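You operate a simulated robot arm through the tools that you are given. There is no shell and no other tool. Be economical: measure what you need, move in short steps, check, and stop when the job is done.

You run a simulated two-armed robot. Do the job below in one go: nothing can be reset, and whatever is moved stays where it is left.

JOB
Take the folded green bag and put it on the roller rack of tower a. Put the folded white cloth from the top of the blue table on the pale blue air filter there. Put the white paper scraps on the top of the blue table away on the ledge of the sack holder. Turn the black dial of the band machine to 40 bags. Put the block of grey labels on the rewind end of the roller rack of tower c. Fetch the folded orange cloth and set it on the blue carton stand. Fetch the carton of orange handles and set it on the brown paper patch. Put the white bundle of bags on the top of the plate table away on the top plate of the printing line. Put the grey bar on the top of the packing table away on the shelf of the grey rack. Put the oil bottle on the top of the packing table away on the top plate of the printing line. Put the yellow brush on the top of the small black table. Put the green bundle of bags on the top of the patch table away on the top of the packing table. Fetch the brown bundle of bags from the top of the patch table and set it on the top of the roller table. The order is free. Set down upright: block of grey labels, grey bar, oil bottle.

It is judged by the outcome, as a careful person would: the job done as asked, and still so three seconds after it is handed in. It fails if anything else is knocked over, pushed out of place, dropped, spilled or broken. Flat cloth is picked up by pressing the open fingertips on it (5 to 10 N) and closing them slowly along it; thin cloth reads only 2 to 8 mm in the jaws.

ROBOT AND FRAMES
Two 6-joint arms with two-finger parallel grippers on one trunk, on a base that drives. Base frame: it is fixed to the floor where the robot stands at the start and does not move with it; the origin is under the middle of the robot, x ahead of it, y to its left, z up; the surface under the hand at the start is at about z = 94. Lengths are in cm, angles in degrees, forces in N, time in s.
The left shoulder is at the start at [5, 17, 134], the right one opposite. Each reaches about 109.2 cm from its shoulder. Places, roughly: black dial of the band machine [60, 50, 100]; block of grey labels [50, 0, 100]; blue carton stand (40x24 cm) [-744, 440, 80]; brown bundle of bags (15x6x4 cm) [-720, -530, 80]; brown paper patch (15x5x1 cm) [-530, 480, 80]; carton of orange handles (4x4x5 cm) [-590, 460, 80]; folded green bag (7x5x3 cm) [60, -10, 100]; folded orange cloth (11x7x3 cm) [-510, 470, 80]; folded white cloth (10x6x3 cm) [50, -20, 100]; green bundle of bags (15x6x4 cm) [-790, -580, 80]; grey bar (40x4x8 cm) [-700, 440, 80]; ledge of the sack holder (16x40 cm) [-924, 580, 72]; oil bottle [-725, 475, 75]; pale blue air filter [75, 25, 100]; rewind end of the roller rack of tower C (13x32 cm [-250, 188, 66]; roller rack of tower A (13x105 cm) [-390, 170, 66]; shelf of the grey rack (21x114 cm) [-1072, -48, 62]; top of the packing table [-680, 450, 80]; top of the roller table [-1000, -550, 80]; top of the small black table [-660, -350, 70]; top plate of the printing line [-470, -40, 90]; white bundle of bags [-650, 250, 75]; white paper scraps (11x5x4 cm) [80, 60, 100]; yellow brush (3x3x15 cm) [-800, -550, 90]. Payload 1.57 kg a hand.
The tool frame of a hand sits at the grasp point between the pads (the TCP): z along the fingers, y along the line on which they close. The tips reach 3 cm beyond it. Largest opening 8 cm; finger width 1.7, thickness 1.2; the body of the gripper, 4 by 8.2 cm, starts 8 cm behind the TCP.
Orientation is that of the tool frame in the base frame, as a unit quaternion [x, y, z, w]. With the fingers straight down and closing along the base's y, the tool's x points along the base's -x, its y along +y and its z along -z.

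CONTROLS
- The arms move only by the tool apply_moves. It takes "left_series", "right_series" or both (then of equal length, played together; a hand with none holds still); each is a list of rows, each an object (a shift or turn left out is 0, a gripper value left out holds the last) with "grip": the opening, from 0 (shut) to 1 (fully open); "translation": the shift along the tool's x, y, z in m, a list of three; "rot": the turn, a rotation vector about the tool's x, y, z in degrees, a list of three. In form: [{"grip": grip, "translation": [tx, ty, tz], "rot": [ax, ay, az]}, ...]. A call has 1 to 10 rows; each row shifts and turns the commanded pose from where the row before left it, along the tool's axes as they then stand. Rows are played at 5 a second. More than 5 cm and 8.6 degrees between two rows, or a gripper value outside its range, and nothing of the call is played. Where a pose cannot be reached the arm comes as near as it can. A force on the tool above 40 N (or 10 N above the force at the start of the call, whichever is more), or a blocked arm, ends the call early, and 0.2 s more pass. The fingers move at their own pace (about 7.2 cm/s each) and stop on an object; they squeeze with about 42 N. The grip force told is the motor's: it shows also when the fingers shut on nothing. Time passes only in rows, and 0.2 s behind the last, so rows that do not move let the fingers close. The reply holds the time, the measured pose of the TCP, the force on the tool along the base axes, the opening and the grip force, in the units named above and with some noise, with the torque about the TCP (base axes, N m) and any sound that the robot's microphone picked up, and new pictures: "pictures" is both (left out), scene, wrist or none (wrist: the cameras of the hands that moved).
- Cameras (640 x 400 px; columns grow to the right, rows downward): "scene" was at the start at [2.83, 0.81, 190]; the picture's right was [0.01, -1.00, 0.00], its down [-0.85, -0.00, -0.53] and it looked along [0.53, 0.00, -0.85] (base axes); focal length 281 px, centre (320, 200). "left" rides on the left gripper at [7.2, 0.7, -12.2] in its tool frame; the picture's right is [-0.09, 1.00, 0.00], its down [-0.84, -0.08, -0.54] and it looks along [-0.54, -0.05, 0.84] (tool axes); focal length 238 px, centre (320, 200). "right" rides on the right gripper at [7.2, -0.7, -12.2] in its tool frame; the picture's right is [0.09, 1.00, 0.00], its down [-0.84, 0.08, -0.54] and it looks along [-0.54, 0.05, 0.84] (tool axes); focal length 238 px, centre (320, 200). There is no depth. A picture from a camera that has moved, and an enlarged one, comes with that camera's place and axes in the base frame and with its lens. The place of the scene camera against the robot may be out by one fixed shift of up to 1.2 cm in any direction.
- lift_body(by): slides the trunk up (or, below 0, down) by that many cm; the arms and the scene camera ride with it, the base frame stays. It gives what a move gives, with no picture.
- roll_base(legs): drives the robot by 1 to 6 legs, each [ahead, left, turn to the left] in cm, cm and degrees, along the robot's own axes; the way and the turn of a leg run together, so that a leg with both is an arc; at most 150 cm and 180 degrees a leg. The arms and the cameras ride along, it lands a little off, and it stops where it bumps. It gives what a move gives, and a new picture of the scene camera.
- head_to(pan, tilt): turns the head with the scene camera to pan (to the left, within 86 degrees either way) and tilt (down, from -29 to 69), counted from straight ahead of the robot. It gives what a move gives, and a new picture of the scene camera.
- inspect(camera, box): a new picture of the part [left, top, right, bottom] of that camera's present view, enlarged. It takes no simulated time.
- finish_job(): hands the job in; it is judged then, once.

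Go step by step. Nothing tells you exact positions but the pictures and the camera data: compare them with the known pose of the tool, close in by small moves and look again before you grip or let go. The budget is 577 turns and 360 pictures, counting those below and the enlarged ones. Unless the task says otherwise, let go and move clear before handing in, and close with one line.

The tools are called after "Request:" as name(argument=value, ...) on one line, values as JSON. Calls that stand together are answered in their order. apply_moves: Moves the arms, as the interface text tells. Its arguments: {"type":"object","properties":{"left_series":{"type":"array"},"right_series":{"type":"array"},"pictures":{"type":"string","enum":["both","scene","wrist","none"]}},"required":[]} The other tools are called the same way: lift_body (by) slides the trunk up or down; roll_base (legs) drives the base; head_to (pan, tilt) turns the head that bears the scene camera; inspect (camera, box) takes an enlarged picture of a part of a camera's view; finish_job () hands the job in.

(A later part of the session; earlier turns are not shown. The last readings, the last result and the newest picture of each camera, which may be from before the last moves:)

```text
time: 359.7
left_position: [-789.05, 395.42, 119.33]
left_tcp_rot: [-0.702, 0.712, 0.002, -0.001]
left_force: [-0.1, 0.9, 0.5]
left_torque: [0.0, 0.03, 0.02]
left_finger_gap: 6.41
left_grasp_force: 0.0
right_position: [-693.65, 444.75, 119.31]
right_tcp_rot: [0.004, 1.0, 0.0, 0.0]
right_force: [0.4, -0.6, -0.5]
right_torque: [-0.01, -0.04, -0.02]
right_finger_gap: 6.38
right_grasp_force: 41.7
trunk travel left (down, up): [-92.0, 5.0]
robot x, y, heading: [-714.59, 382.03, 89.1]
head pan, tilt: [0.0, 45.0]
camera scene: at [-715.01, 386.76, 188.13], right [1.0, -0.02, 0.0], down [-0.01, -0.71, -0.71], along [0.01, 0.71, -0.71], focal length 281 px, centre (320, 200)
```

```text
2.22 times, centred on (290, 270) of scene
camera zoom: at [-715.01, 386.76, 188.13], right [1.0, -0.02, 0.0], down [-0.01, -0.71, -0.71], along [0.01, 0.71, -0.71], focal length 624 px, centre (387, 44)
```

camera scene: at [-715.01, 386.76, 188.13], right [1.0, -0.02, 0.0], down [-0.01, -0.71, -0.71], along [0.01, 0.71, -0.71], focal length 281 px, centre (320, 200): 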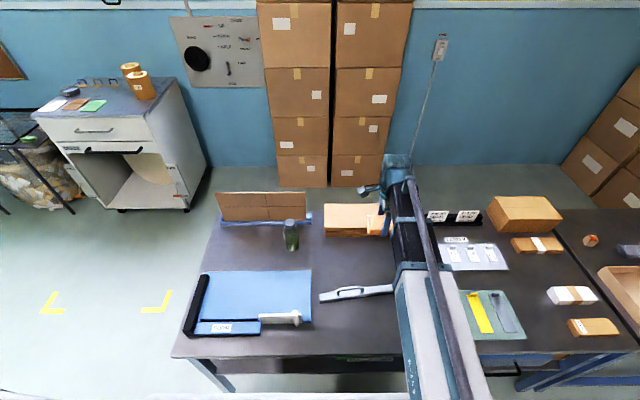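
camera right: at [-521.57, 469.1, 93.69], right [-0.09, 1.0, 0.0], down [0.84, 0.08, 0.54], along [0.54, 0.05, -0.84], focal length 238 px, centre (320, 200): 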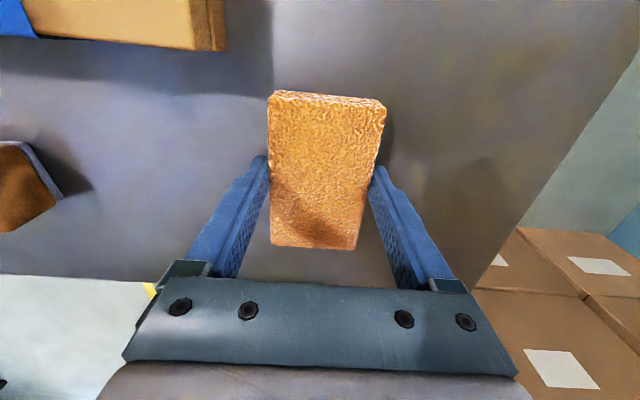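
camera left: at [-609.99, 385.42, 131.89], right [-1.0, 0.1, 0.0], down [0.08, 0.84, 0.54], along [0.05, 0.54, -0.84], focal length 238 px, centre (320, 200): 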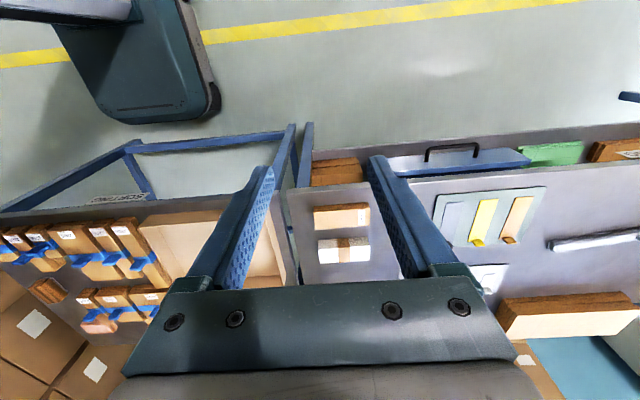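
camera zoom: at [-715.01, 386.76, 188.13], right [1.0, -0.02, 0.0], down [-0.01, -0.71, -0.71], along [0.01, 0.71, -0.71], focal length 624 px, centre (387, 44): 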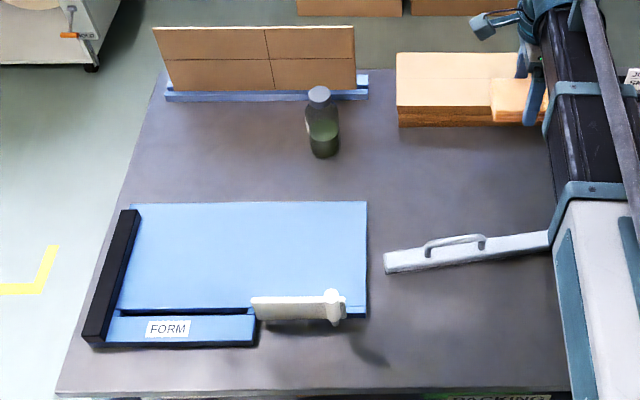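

The blue "FORM" board (about 40 × 24 cm, centred near (-741, 441)) matches the carton stand. Moving the cloth over its clear area.

Request:
apply_moves(right_series=[{"translation": [0.044, -0.003, 0]}, {"translation": [0.044, -0.003, 0]}, {"translation": [0.044, -0.003, 0]}, {"translation": [0.044, -0.003, 0]}, {"translation": [0.044, -0.003, 0]}, {"translation": [0.044, -0.003, 0]}, {"translation": [0.044, -0.003, 0]}, {"translation": [0.044, -0.003, 0]}, {"translation": [0.044, -0.003, 0]}, {"translation": [0.044, -0.003, 0]}], pictures="none")

Request:
apply_moves(right_series=[{"translation": [0.044, -0.003, 0]}], pictures="none")

Request:
lift_body(by=-27)

Request:
apply_moves(right_series=[{}], pictures="both")

```text
time: 361.9
left_position: [-789.1, 395.48, 119.43]
left_tcp_rot: [-0.702, 0.712, 0.002, -0.001]
left_force: [-0.6, 0.1, -0.4]
left_torque: [0.04, -0.03, -0.04]
left_finger_gap: 6.4
left_grasp_force: 0.0
right_position: [-737.84, 442.1, 119.34]
right_tcp_rot: [0.004, 1.0, 0.001, 0.0]
right_force: [-0.7, 0.6, -0.7]
right_torque: [0.01, -0.01, 0.03]
right_finger_gap: 6.35
right_grasp_force: 41.6
trunk travel left (down, up): [-92.0, 5.0]
robot x, y, heading: [-715.11, 381.71, 89.2]
head pan, tilt: [0.0, 45.0]
```

```text
time: 362.3
left_position: [-789.2, 395.4, 119.36]
left_tcp_rot: [-0.702, 0.712, 0.002, -0.001]
left_force: [-0.3, -0.1, -0.3]
left_torque: [0.01, -0.06, -0.01]
left_finger_gap: 6.4
left_grasp_force: 0.0
right_position: [-742.27, 441.74, 119.35]
right_tcp_rot: [0.004, 1.0, 0.0, 0.0]
right_force: [-1.0, 0.3, -1.0]
right_torque: [-0.01, -0.01, 0.01]
right_finger_gap: 6.38
right_grasp_force: 41.8
trunk travel left (down, up): [-92.0, 5.0]
robot x, y, heading: [-715.43, 382.09, 89.0]
head pan, tilt: [0.0, 45.0]
```

```text
time: 365.0
left_position: [-789.08, 395.44, 92.53]
left_tcp_rot: [-0.702, 0.712, 0.001, -0.001]
left_force: [0.2, -0.5, 0.3]
left_torque: [0.0, 0.03, -0.01]
left_finger_gap: 6.41
left_grasp_force: 0.1
right_position: [-742.12, 441.77, 92.35]
right_tcp_rot: [0.003, 1.0, 0.0, 0.0]
right_force: [-0.7, -0.8, -1.0]
right_torque: [0.0, 0.03, 0.01]
right_finger_gap: 6.34
right_grasp_force: 41.4
trunk travel left (down, up): [-65.0, 32.0]
robot x, y, heading: [-714.94, 381.9, 89.1]
head pan, tilt: [0.0, 45.0]
```

```text
time: 365.4
left_position: [-788.99, 395.39, 92.39]
left_tcp_rot: [-0.702, 0.713, 0.002, -0.001]
left_force: [0.8, -0.5, 0.1]
left_torque: [0.0, -0.02, -0.02]
left_finger_gap: 6.39
left_grasp_force: 0.1
right_position: [-742.27, 441.81, 92.31]
right_tcp_rot: [0.003, 1.0, 0.0, 0.0]
right_force: [-0.6, 0.2, 0.2]
right_torque: [-0.01, 0.0, -0.02]
right_finger_gap: 6.38
right_grasp_force: 41.6
trunk travel left (down, up): [-65.0, 32.0]
robot x, y, heading: [-714.88, 382.08, 89.4]
head pan, tilt: [0.0, 45.0]
camera scene: at [-714.96, 386.76, 161.13], right [1.0, -0.02, 0.0], down [-0.01, -0.71, -0.71], along [0.01, 0.71, -0.71], focal length 281 px, centre (320, 200)
camera right: at [-749.47, 441.21, 104.68], right [-0.08, 1.0, 0.0], down [0.84, 0.07, 0.54], along [0.54, 0.05, -0.84], focal length 238 px, centre (320, 200)
```

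scene: 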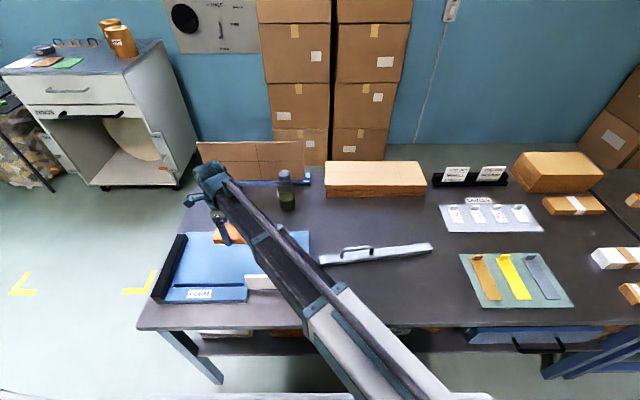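
right: 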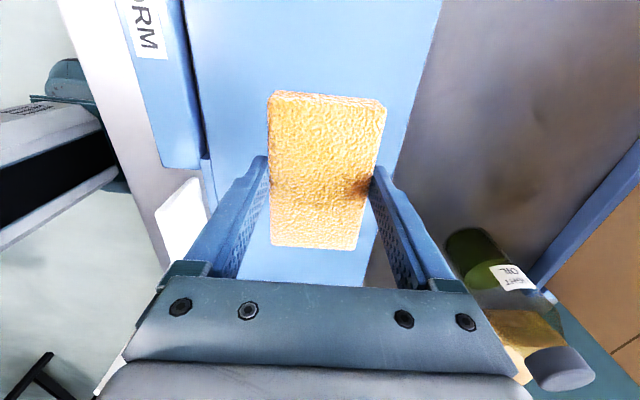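

Request:
lift_body(by=-8)

Request:
lift_body(by=-0.8)

Request:
lift_body(by=-0.6)

```text
time: 366.6
left_position: [-789.13, 395.44, 84.52]
left_tcp_rot: [-0.702, 0.712, 0.001, -0.001]
left_force: [-0.3, -0.6, 1.0]
left_torque: [0.0, 0.02, 0.01]
left_finger_gap: 6.39
left_grasp_force: 0.1
right_position: [-742.1, 441.7, 84.33]
right_tcp_rot: [0.004, 1.0, 0.0, 0.0]
right_force: [-0.7, -0.6, -1.4]
right_torque: [-0.01, 0.01, -0.01]
right_finger_gap: 6.36
right_grasp_force: 42.0
trunk travel left (down, up): [-57.0, 40.0]
robot x, y, heading: [-715.14, 381.97, 89.0]
head pan, tilt: [0.0, 45.0]
```

```text
time: 367.2
left_position: [-789.0, 395.4, 83.82]
left_tcp_rot: [-0.702, 0.712, 0.003, 0.0]
left_force: [-0.2, 0.1, 0.2]
left_torque: [0.03, -0.01, -0.01]
left_finger_gap: 6.4
left_grasp_force: 0.0
right_position: [-741.99, 441.81, 83.84]
right_tcp_rot: [0.003, 1.0, 0.002, -0.001]
right_force: [-4.1, 6.5, 36.0]
right_torque: [-0.2, -0.26, 0.07]
right_finger_gap: 6.37
right_grasp_force: 42.1
trunk travel left (down, up): [-56.2, 40.8]
robot x, y, heading: [-715.2, 381.84, 89.1]
head pan, tilt: [0.0, 45.0]
```

```text
time: 367.4
left_position: [-788.96, 395.27, 83.75]
left_tcp_rot: [-0.702, 0.712, 0.003, 0.0]
left_force: [0.0, 0.6, -0.3]
left_torque: [-0.04, 0.03, 0.0]
left_finger_gap: 6.41
left_grasp_force: 0.2
right_position: [-742.18, 441.79, 83.73]
right_tcp_rot: [0.003, 1.0, 0.002, -0.001]
right_force: [-0.1, -0.1, 30.7]
right_torque: [-0.19, -0.07, -0.05]
right_finger_gap: 6.36
right_grasp_force: 41.9
trunk travel left (down, up): [-56.2, 40.8]
robot x, y, heading: [-714.98, 381.63, 89.1]
head pan, tilt: [0.0, 45.0]
stopped: the force on the tool passed its limit at 57 N (the readings are from after the stop); the commanded pose is now the measured one
```

Request:
lift_body(by=0.3)

Request:
apply_moves(right_series=[{"grip": 1}, {"grip": 1}, {"grip": 1}], pictures="none")

Request:
lift_body(by=35)

Request:
inspect(camera="right", box=[100, 0, 600, 300])

```text
time: 368.0
left_position: [-789.11, 395.38, 83.91]
left_tcp_rot: [-0.702, 0.712, 0.002, -0.001]
left_force: [0.0, 0.0, 0.6]
left_torque: [-0.02, 0.01, 0.01]
left_finger_gap: 6.4
left_grasp_force: 0.1
right_position: [-742.16, 441.94, 83.95]
right_tcp_rot: [0.003, 1.0, 0.0, -0.001]
right_force: [0.5, -0.1, 0.2]
right_torque: [0.02, -0.01, 0.02]
right_finger_gap: 6.37
right_grasp_force: 41.9
trunk travel left (down, up): [-56.5, 40.5]
robot x, y, heading: [-714.7, 381.84, 88.9]
head pan, tilt: [0.0, 45.0]
```

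```text
time: 368.8
left_position: [-789.12, 395.39, 83.99]
left_tcp_rot: [-0.702, 0.712, 0.003, -0.001]
left_force: [-0.3, -0.1, 0.1]
left_torque: [0.01, 0.01, 0.0]
left_finger_gap: 6.4
left_grasp_force: 0.1
right_position: [-742.19, 441.95, 83.86]
right_tcp_rot: [0.003, 1.0, 0.001, -0.001]
right_force: [-0.2, 0.3, -0.7]
right_torque: [-0.01, 0.0, -0.01]
right_finger_gap: 8.01
right_grasp_force: 0.0
trunk travel left (down, up): [-56.5, 40.5]
robot x, y, heading: [-714.64, 382.04, 89.1]
head pan, tilt: [0.0, 45.0]
```

```text
time: 372.2
left_position: [-789.14, 395.29, 118.87]
left_tcp_rot: [-0.702, 0.712, 0.002, -0.001]
left_force: [-0.5, 0.0, 0.5]
left_torque: [0.01, -0.03, 0.01]
left_finger_gap: 6.39
left_grasp_force: 0.1
right_position: [-742.18, 441.89, 118.93]
right_tcp_rot: [0.004, 1.0, 0.001, 0.0]
right_force: [-0.2, 0.0, -1.0]
right_torque: [0.02, -0.01, -0.02]
right_finger_gap: 8.02
right_grasp_force: 0.1
trunk travel left (down, up): [-91.5, 5.5]
robot x, y, heading: [-714.98, 382.04, 89.0]
head pan, tilt: [0.0, 45.0]
```

```text
1.28 times, centred on (350, 150) of right
camera zoom: at [-749.51, 441.3, 131.2], right [-0.08, 1.0, 0.0], down [0.84, 0.07, 0.54], along [0.54, 0.05, -0.84], focal length 305 px, centre (282, 264)
```

zoom: 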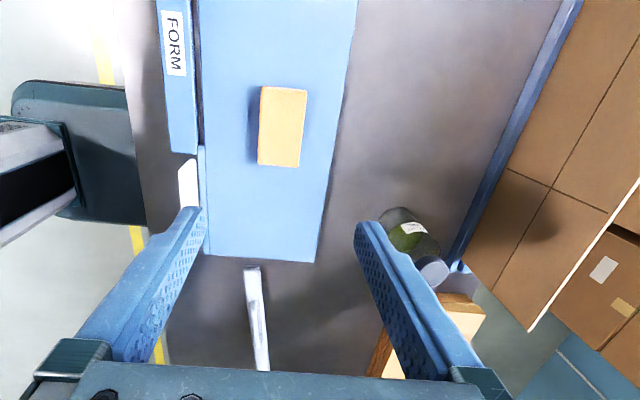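

The cloth lies on the stand. Now driving back right for the carton of orange handles.

Request:
roll_base(legs=[[0, -75, 0], [0, -75, 0.8]])

Request:
apply_moves(right_series=[{"translation": [-0.02, 0.035, 0]}, {"translation": [-0.02, 0.035, 0]}, {"translation": [-0.02, 0.035, 0]}, {"translation": [-0.02, 0.035, 0]}], pictures="wrist")

```text
time: 379.9
left_position: [-640.36, 392.39, 119.0]
left_tcp_rot: [0.709, -0.705, -0.003, 0.001]
left_force: [0.6, 0.3, -0.5]
left_torque: [0.03, 0.03, 0.03]
left_finger_gap: 6.4
left_grasp_force: 0.0
right_position: [-594.34, 439.58, 118.9]
right_tcp_rot: [-0.004, 1.0, 0.001, -0.001]
right_force: [0.1, 0.6, -0.3]
right_torque: [-0.01, 0.03, -0.02]
right_finger_gap: 7.99
right_grasp_force: 0.1
trunk travel left (down, up): [-91.5, 5.5]
robot x, y, heading: [-566.13, 380.05, 89.8]
head pan, tilt: [0.0, 45.0]
camera scene: at [-566.08, 385.01, 187.65], right [1.0, 0.0, 0.0], down [0.0, -0.71, -0.71], along [0.0, 0.71, -0.71], focal length 281 px, centre (320, 200)
```

scene: 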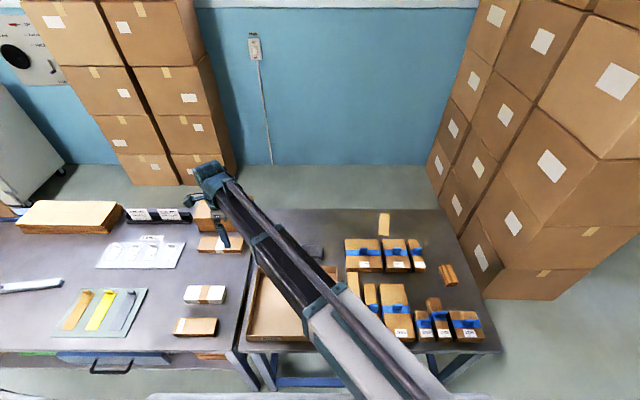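

```text
time: 380.9
left_position: [-640.42, 392.53, 118.86]
left_tcp_rot: [0.708, -0.706, -0.002, 0.0]
left_force: [-0.1, 0.9, 0.2]
left_torque: [-0.01, 0.01, 0.0]
left_finger_gap: 6.38
left_grasp_force: 0.1
right_position: [-586.52, 453.86, 118.95]
right_tcp_rot: [-0.005, 1.0, 0.0, -0.001]
right_force: [0.6, 0.5, 0.1]
right_torque: [-0.02, -0.03, 0.01]
right_finger_gap: 8.0
right_grasp_force: 0.0
trunk travel left (down, up): [-91.5, 5.5]
robot x, y, heading: [-565.53, 380.14, 90.0]
head pan, tilt: [0.0, 45.0]
camera right: at [-593.74, 453.12, 131.19], right [-0.1, 0.99, 0.0], down [0.84, 0.08, 0.54], along [0.54, 0.06, -0.84], focal length 238 px, centre (320, 200)
```

right: 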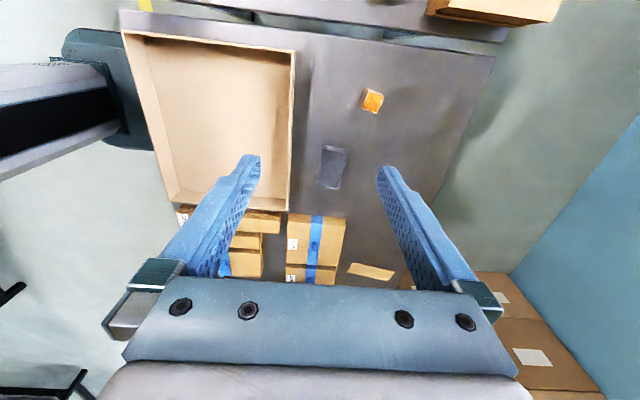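

Request:
apply_moves(right_series=[{"translation": [-0.002, 0.035, 0]}, {"translation": [0, 0.035, 0]}, {"translation": [0, 0.034, 0]}], pictures="none")

Request:
lift_body(by=-27)

Request:
inspect(camera="right", box=[160, 40, 480, 240])

```text
time: 381.7
left_position: [-640.34, 392.44, 118.91]
left_tcp_rot: [0.708, -0.706, -0.001, 0.001]
left_force: [-0.5, -0.4, 0.0]
left_torque: [-0.03, -0.01, 0.02]
left_finger_gap: 6.39
left_grasp_force: 0.0
right_position: [-586.34, 464.29, 118.92]
right_tcp_rot: [-0.004, 1.0, 0.001, -0.001]
right_force: [0.1, -0.5, 0.3]
right_torque: [-0.04, -0.03, 0.0]
right_finger_gap: 7.99
right_grasp_force: 0.1
trunk travel left (down, up): [-91.5, 5.5]
robot x, y, heading: [-566.53, 379.92, 89.7]
head pan, tilt: [0.0, 45.0]
```

```text
time: 384.4
left_position: [-640.46, 392.37, 91.87]
left_tcp_rot: [0.708, -0.706, -0.002, 0.002]
left_force: [-0.1, 0.0, -0.3]
left_torque: [-0.02, 0.01, 0.02]
left_finger_gap: 6.41
left_grasp_force: 0.2
right_position: [-586.35, 464.05, 92.02]
right_tcp_rot: [-0.004, 1.0, 0.003, -0.001]
right_force: [-0.6, 0.0, 0.0]
right_torque: [0.0, 0.02, 0.0]
right_finger_gap: 7.99
right_grasp_force: 0.0
trunk travel left (down, up): [-64.5, 32.5]
robot x, y, heading: [-566.01, 380.16, 90.1]
head pan, tilt: [0.0, 45.0]
```

```text
2.00 times, centred on (320, 140) of right
camera zoom: at [-593.7, 463.27, 104.22], right [-0.1, 0.99, 0.0], down [0.84, 0.08, 0.54], along [0.54, 0.06, -0.84], focal length 477 px, centre (320, 320)
```

zoom: 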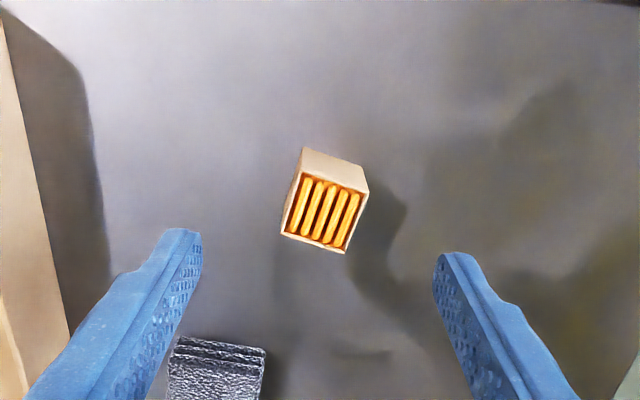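

The carton is turned about 15°; I'll align, then lower and grip.

Request:
apply_moves(right_series=[{"grip": 0.7, "translation": [-0.006, 0.004, 0]}, {"rot": [0, 0, 7.5]}, {"rot": [0, 0, 7.5]}], pictures="none")

Request:
lift_body(by=-10.4)

Request:
apply_moves(right_series=[{"grip": 0.55}, {"grip": 0.45}, {"grip": 0.35}, {"grip": 0.3}, {"grip": 0.3}], pictures="wrist")

```text
time: 385.2
left_position: [-640.4, 392.27, 91.91]
left_tcp_rot: [0.708, -0.706, -0.003, 0.001]
left_force: [0.3, 0.0, -0.4]
left_torque: [0.05, 0.01, -0.03]
left_finger_gap: 6.42
left_grasp_force: 0.1
right_position: [-585.84, 464.36, 92.05]
right_tcp_rot: [0.127, 0.992, 0.002, -0.002]
right_force: [-0.1, 0.4, -0.4]
right_torque: [0.04, 0.05, -0.01]
right_finger_gap: 5.61
right_grasp_force: 0.1
trunk travel left (down, up): [-64.5, 32.5]
robot x, y, heading: [-566.03, 379.92, 89.8]
head pan, tilt: [0.0, 45.0]
```

```text
time: 386.6
left_position: [-640.41, 392.33, 81.56]
left_tcp_rot: [0.708, -0.706, -0.002, 0.001]
left_force: [1.4, 0.8, 0.0]
left_torque: [0.0, 0.0, 0.01]
left_finger_gap: 6.41
left_grasp_force: 0.0
right_position: [-585.8, 464.4, 81.58]
right_tcp_rot: [0.127, 0.992, 0.002, -0.002]
right_force: [0.1, 0.1, 0.3]
right_torque: [-0.01, -0.04, -0.01]
right_finger_gap: 5.59
right_grasp_force: 0.0
trunk travel left (down, up): [-54.1, 42.9]
robot x, y, heading: [-566.07, 380.16, 90.0]
head pan, tilt: [0.0, 45.0]
```

```text
time: 387.8
left_position: [-640.52, 392.38, 81.63]
left_tcp_rot: [0.708, -0.706, -0.003, 0.001]
left_force: [0.2, 0.7, 0.3]
left_torque: [-0.05, 0.02, 0.01]
left_finger_gap: 6.41
left_grasp_force: 0.1
right_position: [-585.87, 464.34, 81.62]
right_tcp_rot: [0.126, 0.992, 0.001, -0.002]
right_force: [0.6, -0.6, 1.6]
right_torque: [-0.06, 0.02, -0.02]
right_finger_gap: 3.32
right_grasp_force: 41.4
trunk travel left (down, up): [-54.1, 42.9]
robot x, y, heading: [-565.95, 380.07, 89.9]
head pan, tilt: [0.0, 45.0]
camera right: at [-593.03, 465.46, 93.83], right [0.16, 0.99, 0.0], down [0.83, -0.14, 0.54], along [0.53, -0.08, -0.84], focal length 238 px, centre (320, 200)
```

right: 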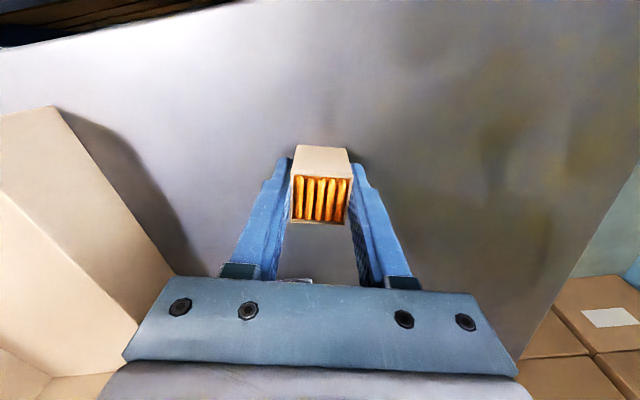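

The carton is held. Lifting, shifting the base slightly right/ahead, and carrying it to the paper patch.

Request:
lift_body(by=20)

Request:
roll_base(legs=[[3.5, -16, 0]])

```text
time: 389.9
left_position: [-640.43, 392.52, 101.54]
left_tcp_rot: [0.708, -0.706, -0.002, 0.0]
left_force: [0.3, -0.8, 0.0]
left_torque: [-0.01, 0.01, 0.03]
left_finger_gap: 6.42
left_grasp_force: 0.1
right_position: [-585.72, 464.39, 101.54]
right_tcp_rot: [0.126, 0.992, 0.002, -0.002]
right_force: [0.4, 0.7, -0.6]
right_torque: [-0.03, 0.03, -0.01]
right_finger_gap: 3.32
right_grasp_force: 40.9
trunk travel left (down, up): [-74.1, 22.9]
robot x, y, heading: [-565.91, 380.46, 90.0]
head pan, tilt: [0.0, 45.0]
```

```text
time: 391.4
left_position: [-624.33, 395.76, 101.52]
left_tcp_rot: [0.708, -0.707, -0.002, 0.001]
left_force: [0.5, -0.6, 1.2]
left_torque: [0.05, 0.03, -0.03]
left_finger_gap: 6.4
left_grasp_force: 0.0
right_position: [-569.63, 467.91, 101.57]
right_tcp_rot: [0.125, 0.992, 0.001, -0.002]
right_force: [-0.1, 0.3, -0.1]
right_torque: [0.0, 0.06, 0.03]
right_finger_gap: 3.3
right_grasp_force: 40.9
trunk travel left (down, up): [-74.1, 22.9]
robot x, y, heading: [-550.26, 383.4, 89.8]
head pan, tilt: [0.0, 45.0]
camera scene: at [-549.99, 388.51, 170.25], right [1.0, 0.0, 0.0], down [0.0, -0.71, -0.71], along [0.0, 0.71, -0.71], focal length 281 px, centre (320, 200)
```

scene: 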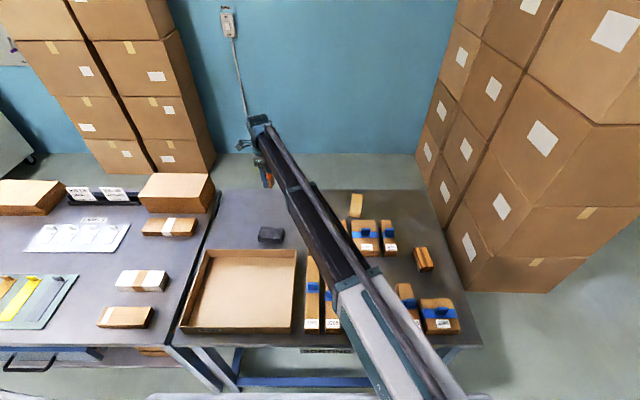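

Request:
apply_moves(right_series=[{"translation": [-0.041, 0.0184, 0]}, {"translation": [-0.041, 0.0184, 0]}, {"translation": [-0.041, 0.0184, 0]}, {"translation": [-0.041, 0.0184, 0]}, {"translation": [-0.041, 0.0184, 0]}, {"translation": [-0.041, 0.0184, 0]}, {"translation": [-0.041, 0.0184, 0]}, {"translation": [-0.041, 0.0184, 0]}], pictures="wrist")

```text
time: 393.2
left_position: [-624.41, 395.8, 101.49]
left_tcp_rot: [0.708, -0.706, -0.003, 0.001]
left_force: [0.1, -0.5, 0.0]
left_torque: [0.0, 0.02, -0.01]
left_finger_gap: 6.39
left_grasp_force: 0.0
right_position: [-534.01, 473.81, 101.58]
right_tcp_rot: [0.126, 0.992, 0.003, -0.001]
right_force: [0.0, -0.4, -0.4]
right_torque: [-0.03, -0.01, -0.02]
right_finger_gap: 3.31
right_grasp_force: 41.3
trunk travel left (down, up): [-74.1, 22.9]
robot x, y, heading: [-550.11, 383.62, 90.0]
head pan, tilt: [0.0, 45.0]
camera right: at [-541.4, 475.02, 113.81], right [0.16, 0.99, 0.0], down [0.83, -0.14, 0.54], along [0.53, -0.08, -0.84], focal length 238 px, centre (320, 200)
```

right: 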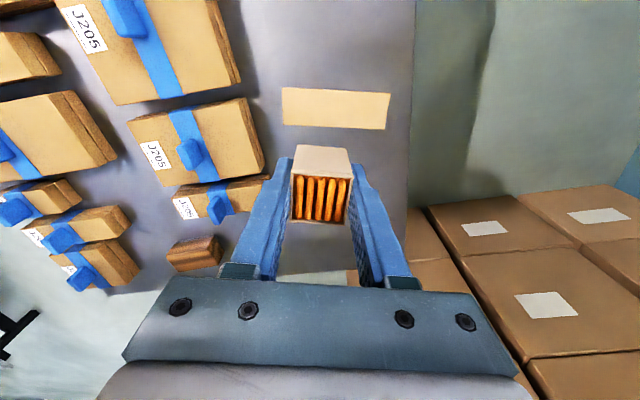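

Request:
apply_moves(right_series=[{"translation": [0, 0.01, 0]}], pictures="none")

Request:
lift_body(by=-18.7)

Request:
lift_body(by=-0.5)

Request:
inspect(camera="right", box=[200, 60, 440, 260])

```text
time: 393.6
left_position: [-624.26, 395.93, 101.51]
left_tcp_rot: [-0.707, 0.707, 0.001, -0.001]
left_force: [-0.8, -0.2, 0.5]
left_torque: [-0.03, 0.0, 0.01]
left_finger_gap: 6.41
left_grasp_force: 0.1
right_position: [-533.94, 474.81, 101.42]
right_tcp_rot: [0.127, 0.992, 0.002, -0.001]
right_force: [-0.6, 1.3, -0.9]
right_torque: [-0.02, -0.01, 0.0]
right_finger_gap: 3.32
right_grasp_force: 40.6
trunk travel left (down, up): [-74.1, 22.9]
robot x, y, heading: [-549.87, 383.7, 89.9]
head pan, tilt: [0.0, 45.0]
```

```text
time: 395.6
left_position: [-624.42, 395.9, 82.85]
left_tcp_rot: [0.708, -0.706, -0.003, 0.0]
left_force: [-1.0, -0.3, 0.2]
left_torque: [0.02, 0.0, 0.0]
left_finger_gap: 6.41
left_grasp_force: 0.1
right_position: [-533.9, 474.8, 82.81]
right_tcp_rot: [0.126, 0.992, 0.002, -0.002]
right_force: [-0.1, -0.3, -0.1]
right_torque: [0.02, 0.01, 0.01]
right_finger_gap: 3.34
right_grasp_force: 40.6
trunk travel left (down, up): [-55.4, 41.6]
robot x, y, heading: [-549.99, 383.74, 89.6]
head pan, tilt: [0.0, 45.0]
```

```text
time: 396.2
left_position: [-624.54, 395.84, 82.39]
left_tcp_rot: [0.707, -0.707, -0.003, 0.001]
left_force: [0.3, 0.2, 0.7]
left_torque: [-0.04, -0.01, -0.01]
left_finger_gap: 6.39
left_grasp_force: 0.0
right_position: [-534.04, 474.82, 82.28]
right_tcp_rot: [0.126, 0.992, 0.002, -0.001]
right_force: [-0.1, 0.6, -0.7]
right_torque: [0.0, 0.02, 0.01]
right_finger_gap: 3.31
right_grasp_force: 41.6
trunk travel left (down, up): [-54.9, 42.1]
robot x, y, heading: [-550.0, 383.75, 90.0]
head pan, tilt: [0.0, 45.0]
```

```text
2.00 times, centred on (320, 160) of right
camera zoom: at [-541.2, 475.97, 94.63], right [0.16, 0.99, 0.0], down [0.83, -0.14, 0.54], along [0.53, -0.08, -0.84], focal length 477 px, centre (320, 280)
```

zoom: 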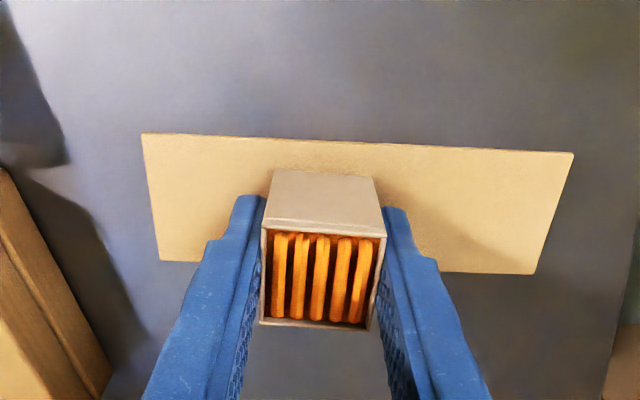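

Request:
lift_body(by=-0.4)

```text
time: 396.7
left_position: [-624.39, 395.92, 82.01]
left_tcp_rot: [0.707, -0.707, -0.001, 0.002]
left_force: [1.0, -0.1, -0.2]
left_torque: [0.02, 0.02, 0.02]
left_finger_gap: 6.39
left_grasp_force: 0.0
right_position: [-533.99, 474.8, 81.88]
right_tcp_rot: [0.126, 0.992, 0.002, -0.001]
right_force: [0.1, 0.3, -0.9]
right_torque: [0.02, 0.03, 0.01]
right_finger_gap: 3.31
right_grasp_force: 41.1
trunk travel left (down, up): [-54.5, 42.5]
robot x, y, heading: [-549.77, 383.4, 90.1]
head pan, tilt: [0.0, 45.0]
```

Request:
lift_body(by=-0.3)

```text
time: 397.2
left_position: [-624.37, 395.81, 81.75]
left_tcp_rot: [0.708, -0.707, -0.001, 0.0]
left_force: [0.1, -0.5, 0.2]
left_torque: [-0.01, 0.01, 0.01]
left_finger_gap: 6.43
left_grasp_force: 0.1
right_position: [-534.05, 474.75, 81.79]
right_tcp_rot: [0.126, 0.992, 0.003, -0.002]
right_force: [0.9, 3.1, 14.6]
right_torque: [0.0, -0.03, -0.01]
right_finger_gap: 3.3
right_grasp_force: 41.3
trunk travel left (down, up): [-54.2, 42.8]
robot x, y, heading: [-550.08, 383.59, 90.1]
head pan, tilt: [0.0, 45.0]
```

Contact at 14 N. Release and rise.

Request:
apply_moves(right_series=[{"grip": 0.5}, {"grip": 0.6}, {"grip": 0.6}], pictures="none")

Request:
lift_body(by=36)

Request:
inspect(camera="right", box=[160, 0, 480, 200])

```text
time: 398.0
left_position: [-624.39, 395.88, 81.57]
left_tcp_rot: [0.708, -0.706, -0.001, 0.001]
left_force: [-1.3, 0.5, 0.1]
left_torque: [-0.02, 0.02, 0.01]
left_finger_gap: 6.4
left_grasp_force: 0.0
right_position: [-533.92, 474.85, 81.66]
right_tcp_rot: [0.126, 0.992, 0.002, -0.002]
right_force: [0.2, 1.2, 0.2]
right_torque: [0.0, -0.02, 0.0]
right_finger_gap: 4.79
right_grasp_force: 0.0
trunk travel left (down, up): [-54.2, 42.8]
robot x, y, heading: [-549.96, 383.51, 90.2]
head pan, tilt: [0.0, 45.0]
```

```text
time: 401.5
left_position: [-624.34, 395.96, 117.57]
left_tcp_rot: [-0.707, 0.707, 0.002, 0.0]
left_force: [1.0, 1.3, 0.4]
left_torque: [-0.01, -0.02, 0.0]
left_finger_gap: 6.41
left_grasp_force: 0.0
right_position: [-533.96, 474.8, 117.75]
right_tcp_rot: [0.126, 0.992, 0.002, -0.002]
right_force: [-0.5, -0.7, -0.7]
right_torque: [0.02, 0.0, 0.02]
right_finger_gap: 4.78
right_grasp_force: 0.1
trunk travel left (down, up): [-90.2, 6.8]
robot x, y, heading: [-550.05, 383.84, 90.1]
head pan, tilt: [0.0, 45.0]
```

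```text
2.00 times, centred on (320, 100) of right
camera zoom: at [-541.21, 475.98, 129.92], right [0.16, 0.99, 0.0], down [0.83, -0.14, 0.54], along [0.53, -0.08, -0.84], focal length 477 px, centre (320, 400)
```

zoom: 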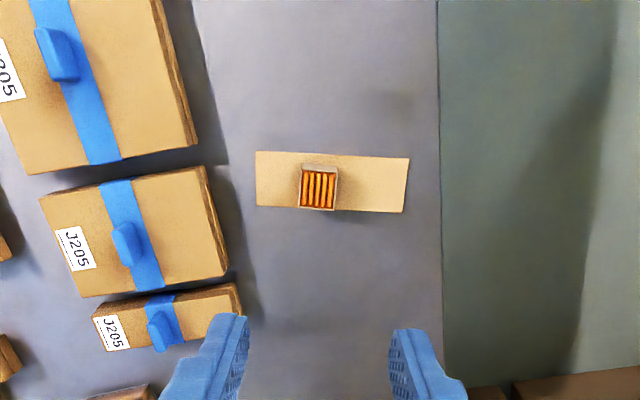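

The carton sits on the patch. Next the white bundle on the plate table: I'll retract, back into the aisle, turn around and approach it with the right hand (left arm stays parked to the side).

Request:
apply_moves(right_series=[{"grip": 1, "translation": [0, -0.04, 0]}, {"translation": [0, -0.04, 0]}, {"translation": [0, -0.04, 0]}, {"translation": [0, -0.04, 0]}, {"translation": [0, -0.04, 0]}, {"translation": [0, -0.04, 0]}, {"translation": [0, -0.04, 0]}, {"translation": [0, -0.04, 0]}], pictures="none")

Request:
roll_base(legs=[[-50, 0, 0], [0, 0, 90], [0, 0, 90], [0, -92, 0]])

Request:
head_to(pan=-5, tilt=48)

```text
time: 403.3
left_position: [-624.42, 395.78, 117.61]
left_tcp_rot: [0.707, -0.707, -0.002, 0.001]
left_force: [-0.1, -1.1, 0.4]
left_torque: [0.01, 0.01, 0.0]
left_finger_gap: 6.41
left_grasp_force: 0.0
right_position: [-541.96, 443.62, 117.65]
right_tcp_rot: [0.127, 0.992, 0.003, -0.002]
right_force: [0.5, -0.2, -0.5]
right_torque: [-0.01, 0.04, -0.02]
right_finger_gap: 7.99
right_grasp_force: 0.1
trunk travel left (down, up): [-90.2, 6.8]
robot x, y, heading: [-550.1, 383.46, 90.3]
head pan, tilt: [0.0, 45.0]
```

```text
time: 418.3
left_position: [-567.1, 321.04, 117.59]
left_tcp_rot: [0.71, 0.704, 0.001, 0.003]
left_force: [-1.1, -0.8, -0.3]
left_torque: [-0.05, 0.01, -0.01]
left_finger_gap: 6.42
left_grasp_force: 0.1
right_position: [-650.18, 274.03, 117.6]
right_tcp_rot: [0.991, -0.131, 0.002, 0.002]
right_force: [-0.7, -0.1, 0.1]
right_torque: [0.02, 0.03, -0.02]
right_finger_gap: 7.98
right_grasp_force: 0.2
trunk travel left (down, up): [-90.2, 6.8]
robot x, y, heading: [-641.72, 334.33, -90.5]
head pan, tilt: [0.0, 45.0]
camera scene: at [-641.55, 330.78, 186.35], right [-1.0, 0.01, 0.0], down [0.01, 0.71, -0.71], along [-0.01, -0.71, -0.71], focal length 281 px, centre (320, 200)
```

scene: 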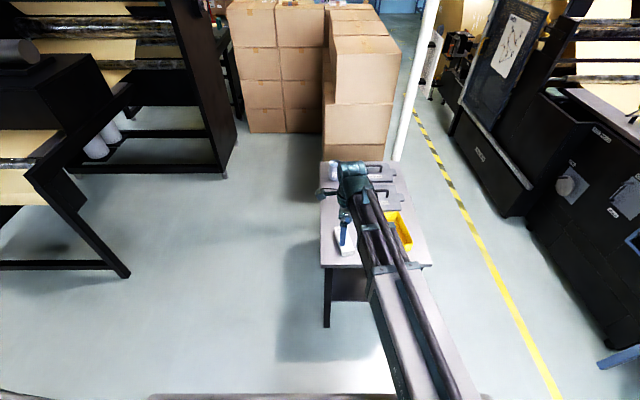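

```text
time: 419.0
left_position: [-567.15, 321.06, 117.65]
left_tcp_rot: [0.71, 0.704, 0.0, 0.001]
left_force: [-0.3, 0.8, -0.1]
left_torque: [0.02, 0.01, 0.02]
left_finger_gap: 6.41
left_grasp_force: 0.0
right_position: [-650.09, 274.06, 117.69]
right_tcp_rot: [0.991, -0.131, 0.001, 0.002]
right_force: [0.3, 0.1, 0.0]
right_torque: [0.0, -0.01, 0.0]
right_finger_gap: 8.03
right_grasp_force: 0.0
trunk travel left (down, up): [-90.2, 6.8]
robot x, y, heading: [-641.26, 334.13, -90.4]
head pan, tilt: [-5.0, 48.0]
camera scene: at [-642.15, 331.07, 185.93], right [-1.0, 0.1, 0.0], down [0.07, 0.74, -0.67], along [-0.07, -0.67, -0.74], focal length 281 px, centre (320, 200)
```

scene: 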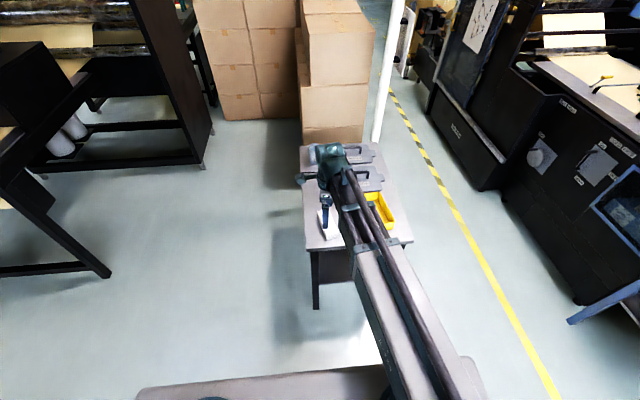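

Request:
apply_moves(right_series=[{"translation": [0.006, 0.047, 0]}, {"translation": [0.006, 0.047, 0]}, {"translation": [0.006, 0.047, 0]}, {"translation": [0.006, 0.047, 0]}, {"translation": [0.006, 0.047, 0]}], pictures="wrist")

```text
time: 420.2
left_position: [-567.11, 320.87, 117.61]
left_tcp_rot: [0.71, 0.704, 0.002, 0.001]
left_force: [0.1, 0.0, -0.5]
left_torque: [0.04, 0.02, 0.0]
left_finger_gap: 6.39
left_grasp_force: 0.1
right_position: [-653.41, 250.27, 117.54]
right_tcp_rot: [0.991, -0.131, 0.002, 0.003]
right_force: [-0.2, -0.4, 1.2]
right_torque: [0.01, -0.02, 0.0]
right_finger_gap: 7.98
right_grasp_force: 0.0
trunk travel left (down, up): [-90.2, 6.8]
robot x, y, heading: [-641.35, 334.25, -90.6]
head pan, tilt: [-5.0, 48.0]
camera right: at [-646.34, 249.17, 129.85], right [-0.17, -0.99, 0.0], down [-0.83, 0.15, 0.54], along [-0.53, 0.09, -0.84], focal length 238 px, centre (320, 200)
```

right: 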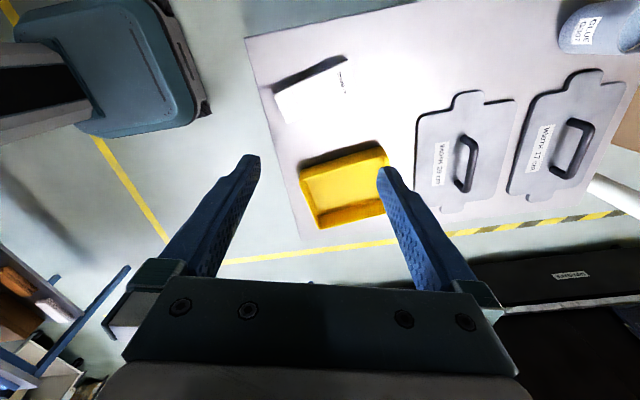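

Request:
inspect(camera="right", box=[240, 30, 400, 150])

```text
3.33 times, centred on (320, 90) of right
camera zoom: at [-646.34, 249.17, 129.85], right [-0.17, -0.99, 0.0], down [-0.83, 0.15, 0.54], along [-0.53, 0.09, -0.84], focal length 794 px, centre (320, 567)
```

zoom: 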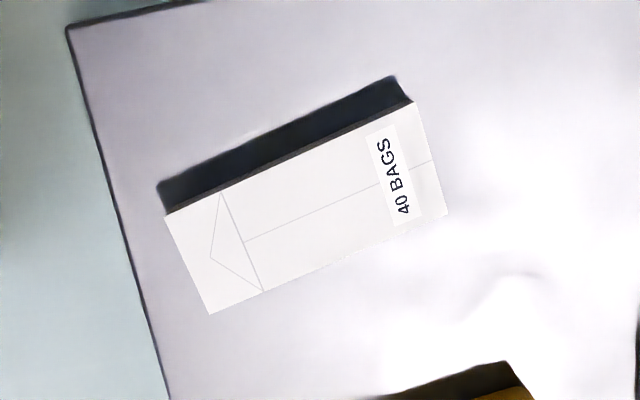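

The bundle is 15 × 6 cm centred near (-653.5, 251). I'll turn the right hand 63° to straddle its 6 cm side and lower part-way.

Request:
apply_moves(right_series=[{"rot": [0, 0, 7.9]}, {"rot": [0, 0, 7.9]}, {"rot": [0, 0, 7.9]}, {"rot": [0, 0, 7.9]}, {"rot": [0, 0, 7.9]}, {"rot": [0, 0, 7.9]}, {"rot": [0, 0, 7.9]}, {"rot": [0, 0, 7.9]}, {"translation": [-0.008, -0.001, 0]}], pictures="none")

Request:
lift_body(by=-25)

Request:
inspect(camera="right", box=[160, 20, 480, 240])

```text
time: 422.2
left_position: [-567.2, 321.1, 117.72]
left_tcp_rot: [0.711, 0.704, 0.0, 0.002]
left_force: [-0.3, -0.8, -1.1]
left_torque: [0.01, 0.0, 0.01]
left_finger_gap: 6.42
left_grasp_force: 0.1
right_position: [-653.46, 251.43, 117.57]
right_tcp_rot: [0.775, -0.632, 0.003, 0.001]
right_force: [0.8, 0.0, -0.3]
right_torque: [0.03, 0.0, -0.01]
right_finger_gap: 7.98
right_grasp_force: 0.0
trunk travel left (down, up): [-90.2, 6.8]
robot x, y, heading: [-641.38, 334.35, -90.4]
head pan, tilt: [-5.0, 48.0]
```

```text
time: 424.8
left_position: [-567.25, 321.19, 92.72]
left_tcp_rot: [0.71, 0.704, 0.002, 0.002]
left_force: [0.7, -0.2, -0.5]
left_torque: [-0.01, -0.02, -0.02]
left_finger_gap: 6.4
left_grasp_force: 0.1
right_position: [-653.4, 251.19, 92.62]
right_tcp_rot: [0.776, -0.631, 0.002, 0.001]
right_force: [-0.3, -0.3, -0.5]
right_torque: [-0.01, 0.01, 0.01]
right_finger_gap: 8.02
right_grasp_force: 0.2
trunk travel left (down, up): [-65.2, 31.8]
robot x, y, heading: [-641.43, 334.11, -90.8]
head pan, tilt: [-5.0, 48.0]
```

```text
1.82 times, centred on (320, 130) of right
camera zoom: at [-651.47, 244.51, 104.95], right [-0.96, -0.29, 0.0], down [-0.25, 0.81, 0.54], along [-0.16, 0.51, -0.84], focal length 433 px, centre (320, 327)
```

zoom: 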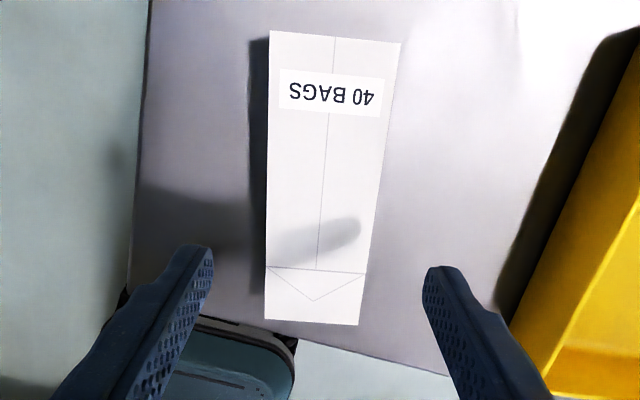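

Request:
apply_moves(right_series=[{"rot": [0, 0, 4]}], pictures="none")

Request:
lift_body(by=-11.0)

Request:
apply_moves(right_series=[{"grip": 0.8}, {"grip": 0.7}, {"grip": 0.6}, {"grip": 0.5}, {"grip": 0.4}], pictures="wrist")

```text
time: 425.1
left_position: [-567.23, 321.12, 92.58]
left_tcp_rot: [0.71, 0.704, 0.001, 0.002]
left_force: [-0.1, -0.6, 0.9]
left_torque: [0.02, -0.01, -0.02]
left_finger_gap: 6.39
left_grasp_force: 0.1
right_position: [-653.41, 251.33, 92.68]
right_tcp_rot: [0.775, -0.632, 0.002, 0.001]
right_force: [1.0, -0.3, 0.0]
right_torque: [-0.02, 0.02, 0.02]
right_finger_gap: 8.02
right_grasp_force: 0.1
right hand out of reach, approached as far as the arm can: row 1
trunk travel left (down, up): [-65.2, 31.8]
robot x, y, heading: [-641.22, 333.78, -90.7]
head pan, tilt: [-5.0, 48.0]
```

```text
time: 426.6
left_position: [-567.15, 321.05, 81.63]
left_tcp_rot: [0.71, 0.704, 0.0, 0.002]
left_force: [0.1, -0.3, 0.1]
left_torque: [-0.02, -0.02, -0.01]
left_finger_gap: 6.41
left_grasp_force: 0.0
right_position: [-653.42, 251.23, 81.59]
right_tcp_rot: [0.775, -0.632, 0.002, 0.001]
right_force: [-0.6, 0.0, -0.3]
right_torque: [0.01, 0.01, 0.0]
right_finger_gap: 8.0
right_grasp_force: 0.0
trunk travel left (down, up): [-54.2, 42.8]
robot x, y, heading: [-641.71, 333.97, -90.6]
head pan, tilt: [-5.0, 48.0]
```

```text
time: 427.8
left_position: [-567.16, 321.05, 81.75]
left_tcp_rot: [0.71, 0.704, 0.001, 0.002]
left_force: [0.4, -0.5, 0.3]
left_torque: [0.02, 0.0, 0.01]
left_finger_gap: 6.37
left_grasp_force: 0.1
right_position: [-653.37, 251.37, 81.71]
right_tcp_rot: [0.776, -0.631, 0.003, 0.001]
right_force: [-0.8, -1.0, 2.6]
right_torque: [0.03, 0.05, 0.03]
right_finger_gap: 5.93
right_grasp_force: 41.9
trunk travel left (down, up): [-54.2, 42.8]
robot x, y, heading: [-641.38, 333.92, -90.2]
head pan, tilt: [-5.0, 48.0]
camera right: at [-651.48, 244.51, 93.95], right [-0.96, -0.29, 0.0], down [-0.25, 0.81, 0.54], along [-0.16, 0.51, -0.84], focal length 238 px, centre (320, 200)
```

right: 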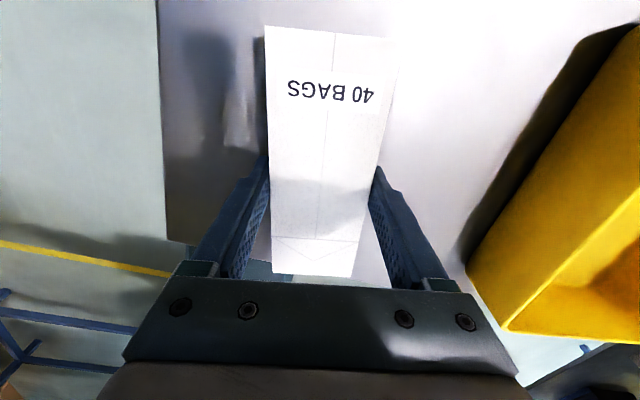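

The bundle is held. Lifting and turning back to the packing table to fetch the oil bottle with the left hand.

Request:
lift_body(by=37)

Request:
apply_moves(right_series=[{"translation": [-0.04, -0.008, 0]}, {"translation": [-0.04, -0.008, 0]}, {"translation": [-0.04, -0.008, 0]}, {"translation": [-0.04, -0.008, 0]}, {"translation": [-0.04, -0.008, 0]}, {"translation": [-0.03, -0.008, 0]}], pictures="none")

Request:
roll_base(legs=[[0, 0, 90], [0, 0, 90.5], [0, 68, 0], [46, 0, 0]])

Request:
head_to(pan=0, tilt=45)

```text
time: 431.4
left_position: [-567.11, 321.0, 118.59]
left_tcp_rot: [0.71, 0.704, 0.001, 0.002]
left_force: [-0.7, 0.1, 0.8]
left_torque: [-0.01, 0.0, 0.02]
left_finger_gap: 6.39
left_grasp_force: 0.1
right_position: [-653.36, 251.35, 118.59]
right_tcp_rot: [0.776, -0.631, 0.003, 0.001]
right_force: [-0.4, 0.3, -2.0]
right_torque: [0.0, 0.01, -0.02]
right_finger_gap: 5.92
right_grasp_force: 41.8
trunk travel left (down, up): [-91.2, 5.8]
robot x, y, heading: [-641.75, 334.06, -90.7]
head pan, tilt: [-5.0, 48.0]
```

```text
time: 432.8
left_position: [-567.12, 321.02, 118.71]
left_tcp_rot: [0.71, 0.704, 0.001, 0.002]
left_force: [-0.3, 0.1, -0.4]
left_torque: [0.01, 0.0, -0.01]
left_finger_gap: 6.4
left_grasp_force: 0.0
right_position: [-653.9, 275.03, 118.65]
right_tcp_rot: [0.778, -0.628, 0.004, 0.0]
right_force: [0.5, -0.5, -1.3]
right_torque: [-0.02, 0.02, -0.02]
right_finger_gap: 5.9
right_grasp_force: 42.0
right hand out of reach, approached as far as the arm can: row 6
trunk travel left (down, up): [-91.2, 5.8]
robot x, y, heading: [-641.52, 334.65, -90.4]
head pan, tilt: [-5.0, 48.0]
```

```text
time: 446.5
left_position: [-784.35, 390.53, 118.64]
left_tcp_rot: [0.713, -0.701, -0.001, 0.001]
left_force: [-0.5, 0.0, 0.4]
left_torque: [-0.02, 0.02, 0.01]
left_finger_gap: 6.37
left_grasp_force: 0.0
right_position: [-698.69, 438.84, 118.62]
right_tcp_rot: [0.619, 0.785, -0.001, -0.004]
right_force: [0.4, 0.1, -1.1]
right_torque: [-0.03, -0.01, -0.05]
right_finger_gap: 5.93
right_grasp_force: 42.0
trunk travel left (down, up): [-91.2, 5.8]
robot x, y, heading: [-709.86, 379.29, 90.7]
head pan, tilt: [-5.0, 48.0]
camera scene: at [-709.3, 383.92, 186.92], right [1.0, -0.07, 0.0], down [-0.05, -0.74, -0.67], along [0.05, 0.67, -0.74], focal length 281 px, centre (320, 200)
```

scene: 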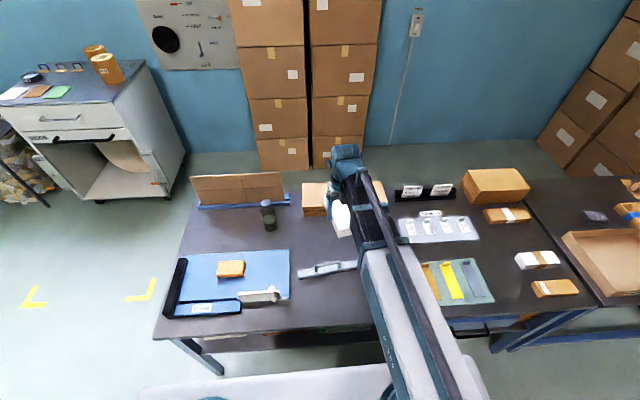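

```text
time: 447.2
left_position: [-784.43, 390.54, 118.69]
left_tcp_rot: [0.713, -0.701, -0.001, 0.001]
left_force: [0.3, 0.3, -0.7]
left_torque: [0.02, 0.01, -0.01]
left_finger_gap: 6.42
left_grasp_force: 0.1
right_position: [-698.76, 438.75, 118.59]
right_tcp_rot: [0.619, 0.785, -0.001, -0.003]
right_force: [-0.4, 0.5, -1.5]
right_torque: [-0.01, 0.02, -0.01]
right_finger_gap: 5.92
right_grasp_force: 42.0
trunk travel left (down, up): [-91.2, 5.8]
robot x, y, heading: [-709.97, 379.04, 90.8]
head pan, tilt: [0.0, 45.0]
camera scene: at [-709.98, 384.05, 187.34], right [1.0, 0.01, 0.0], down [0.01, -0.71, -0.71], along [-0.01, 0.71, -0.71], focal length 281 px, centre (320, 200)
```

scene: 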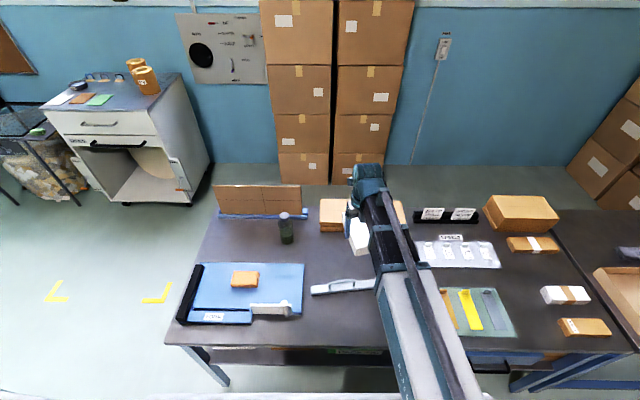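

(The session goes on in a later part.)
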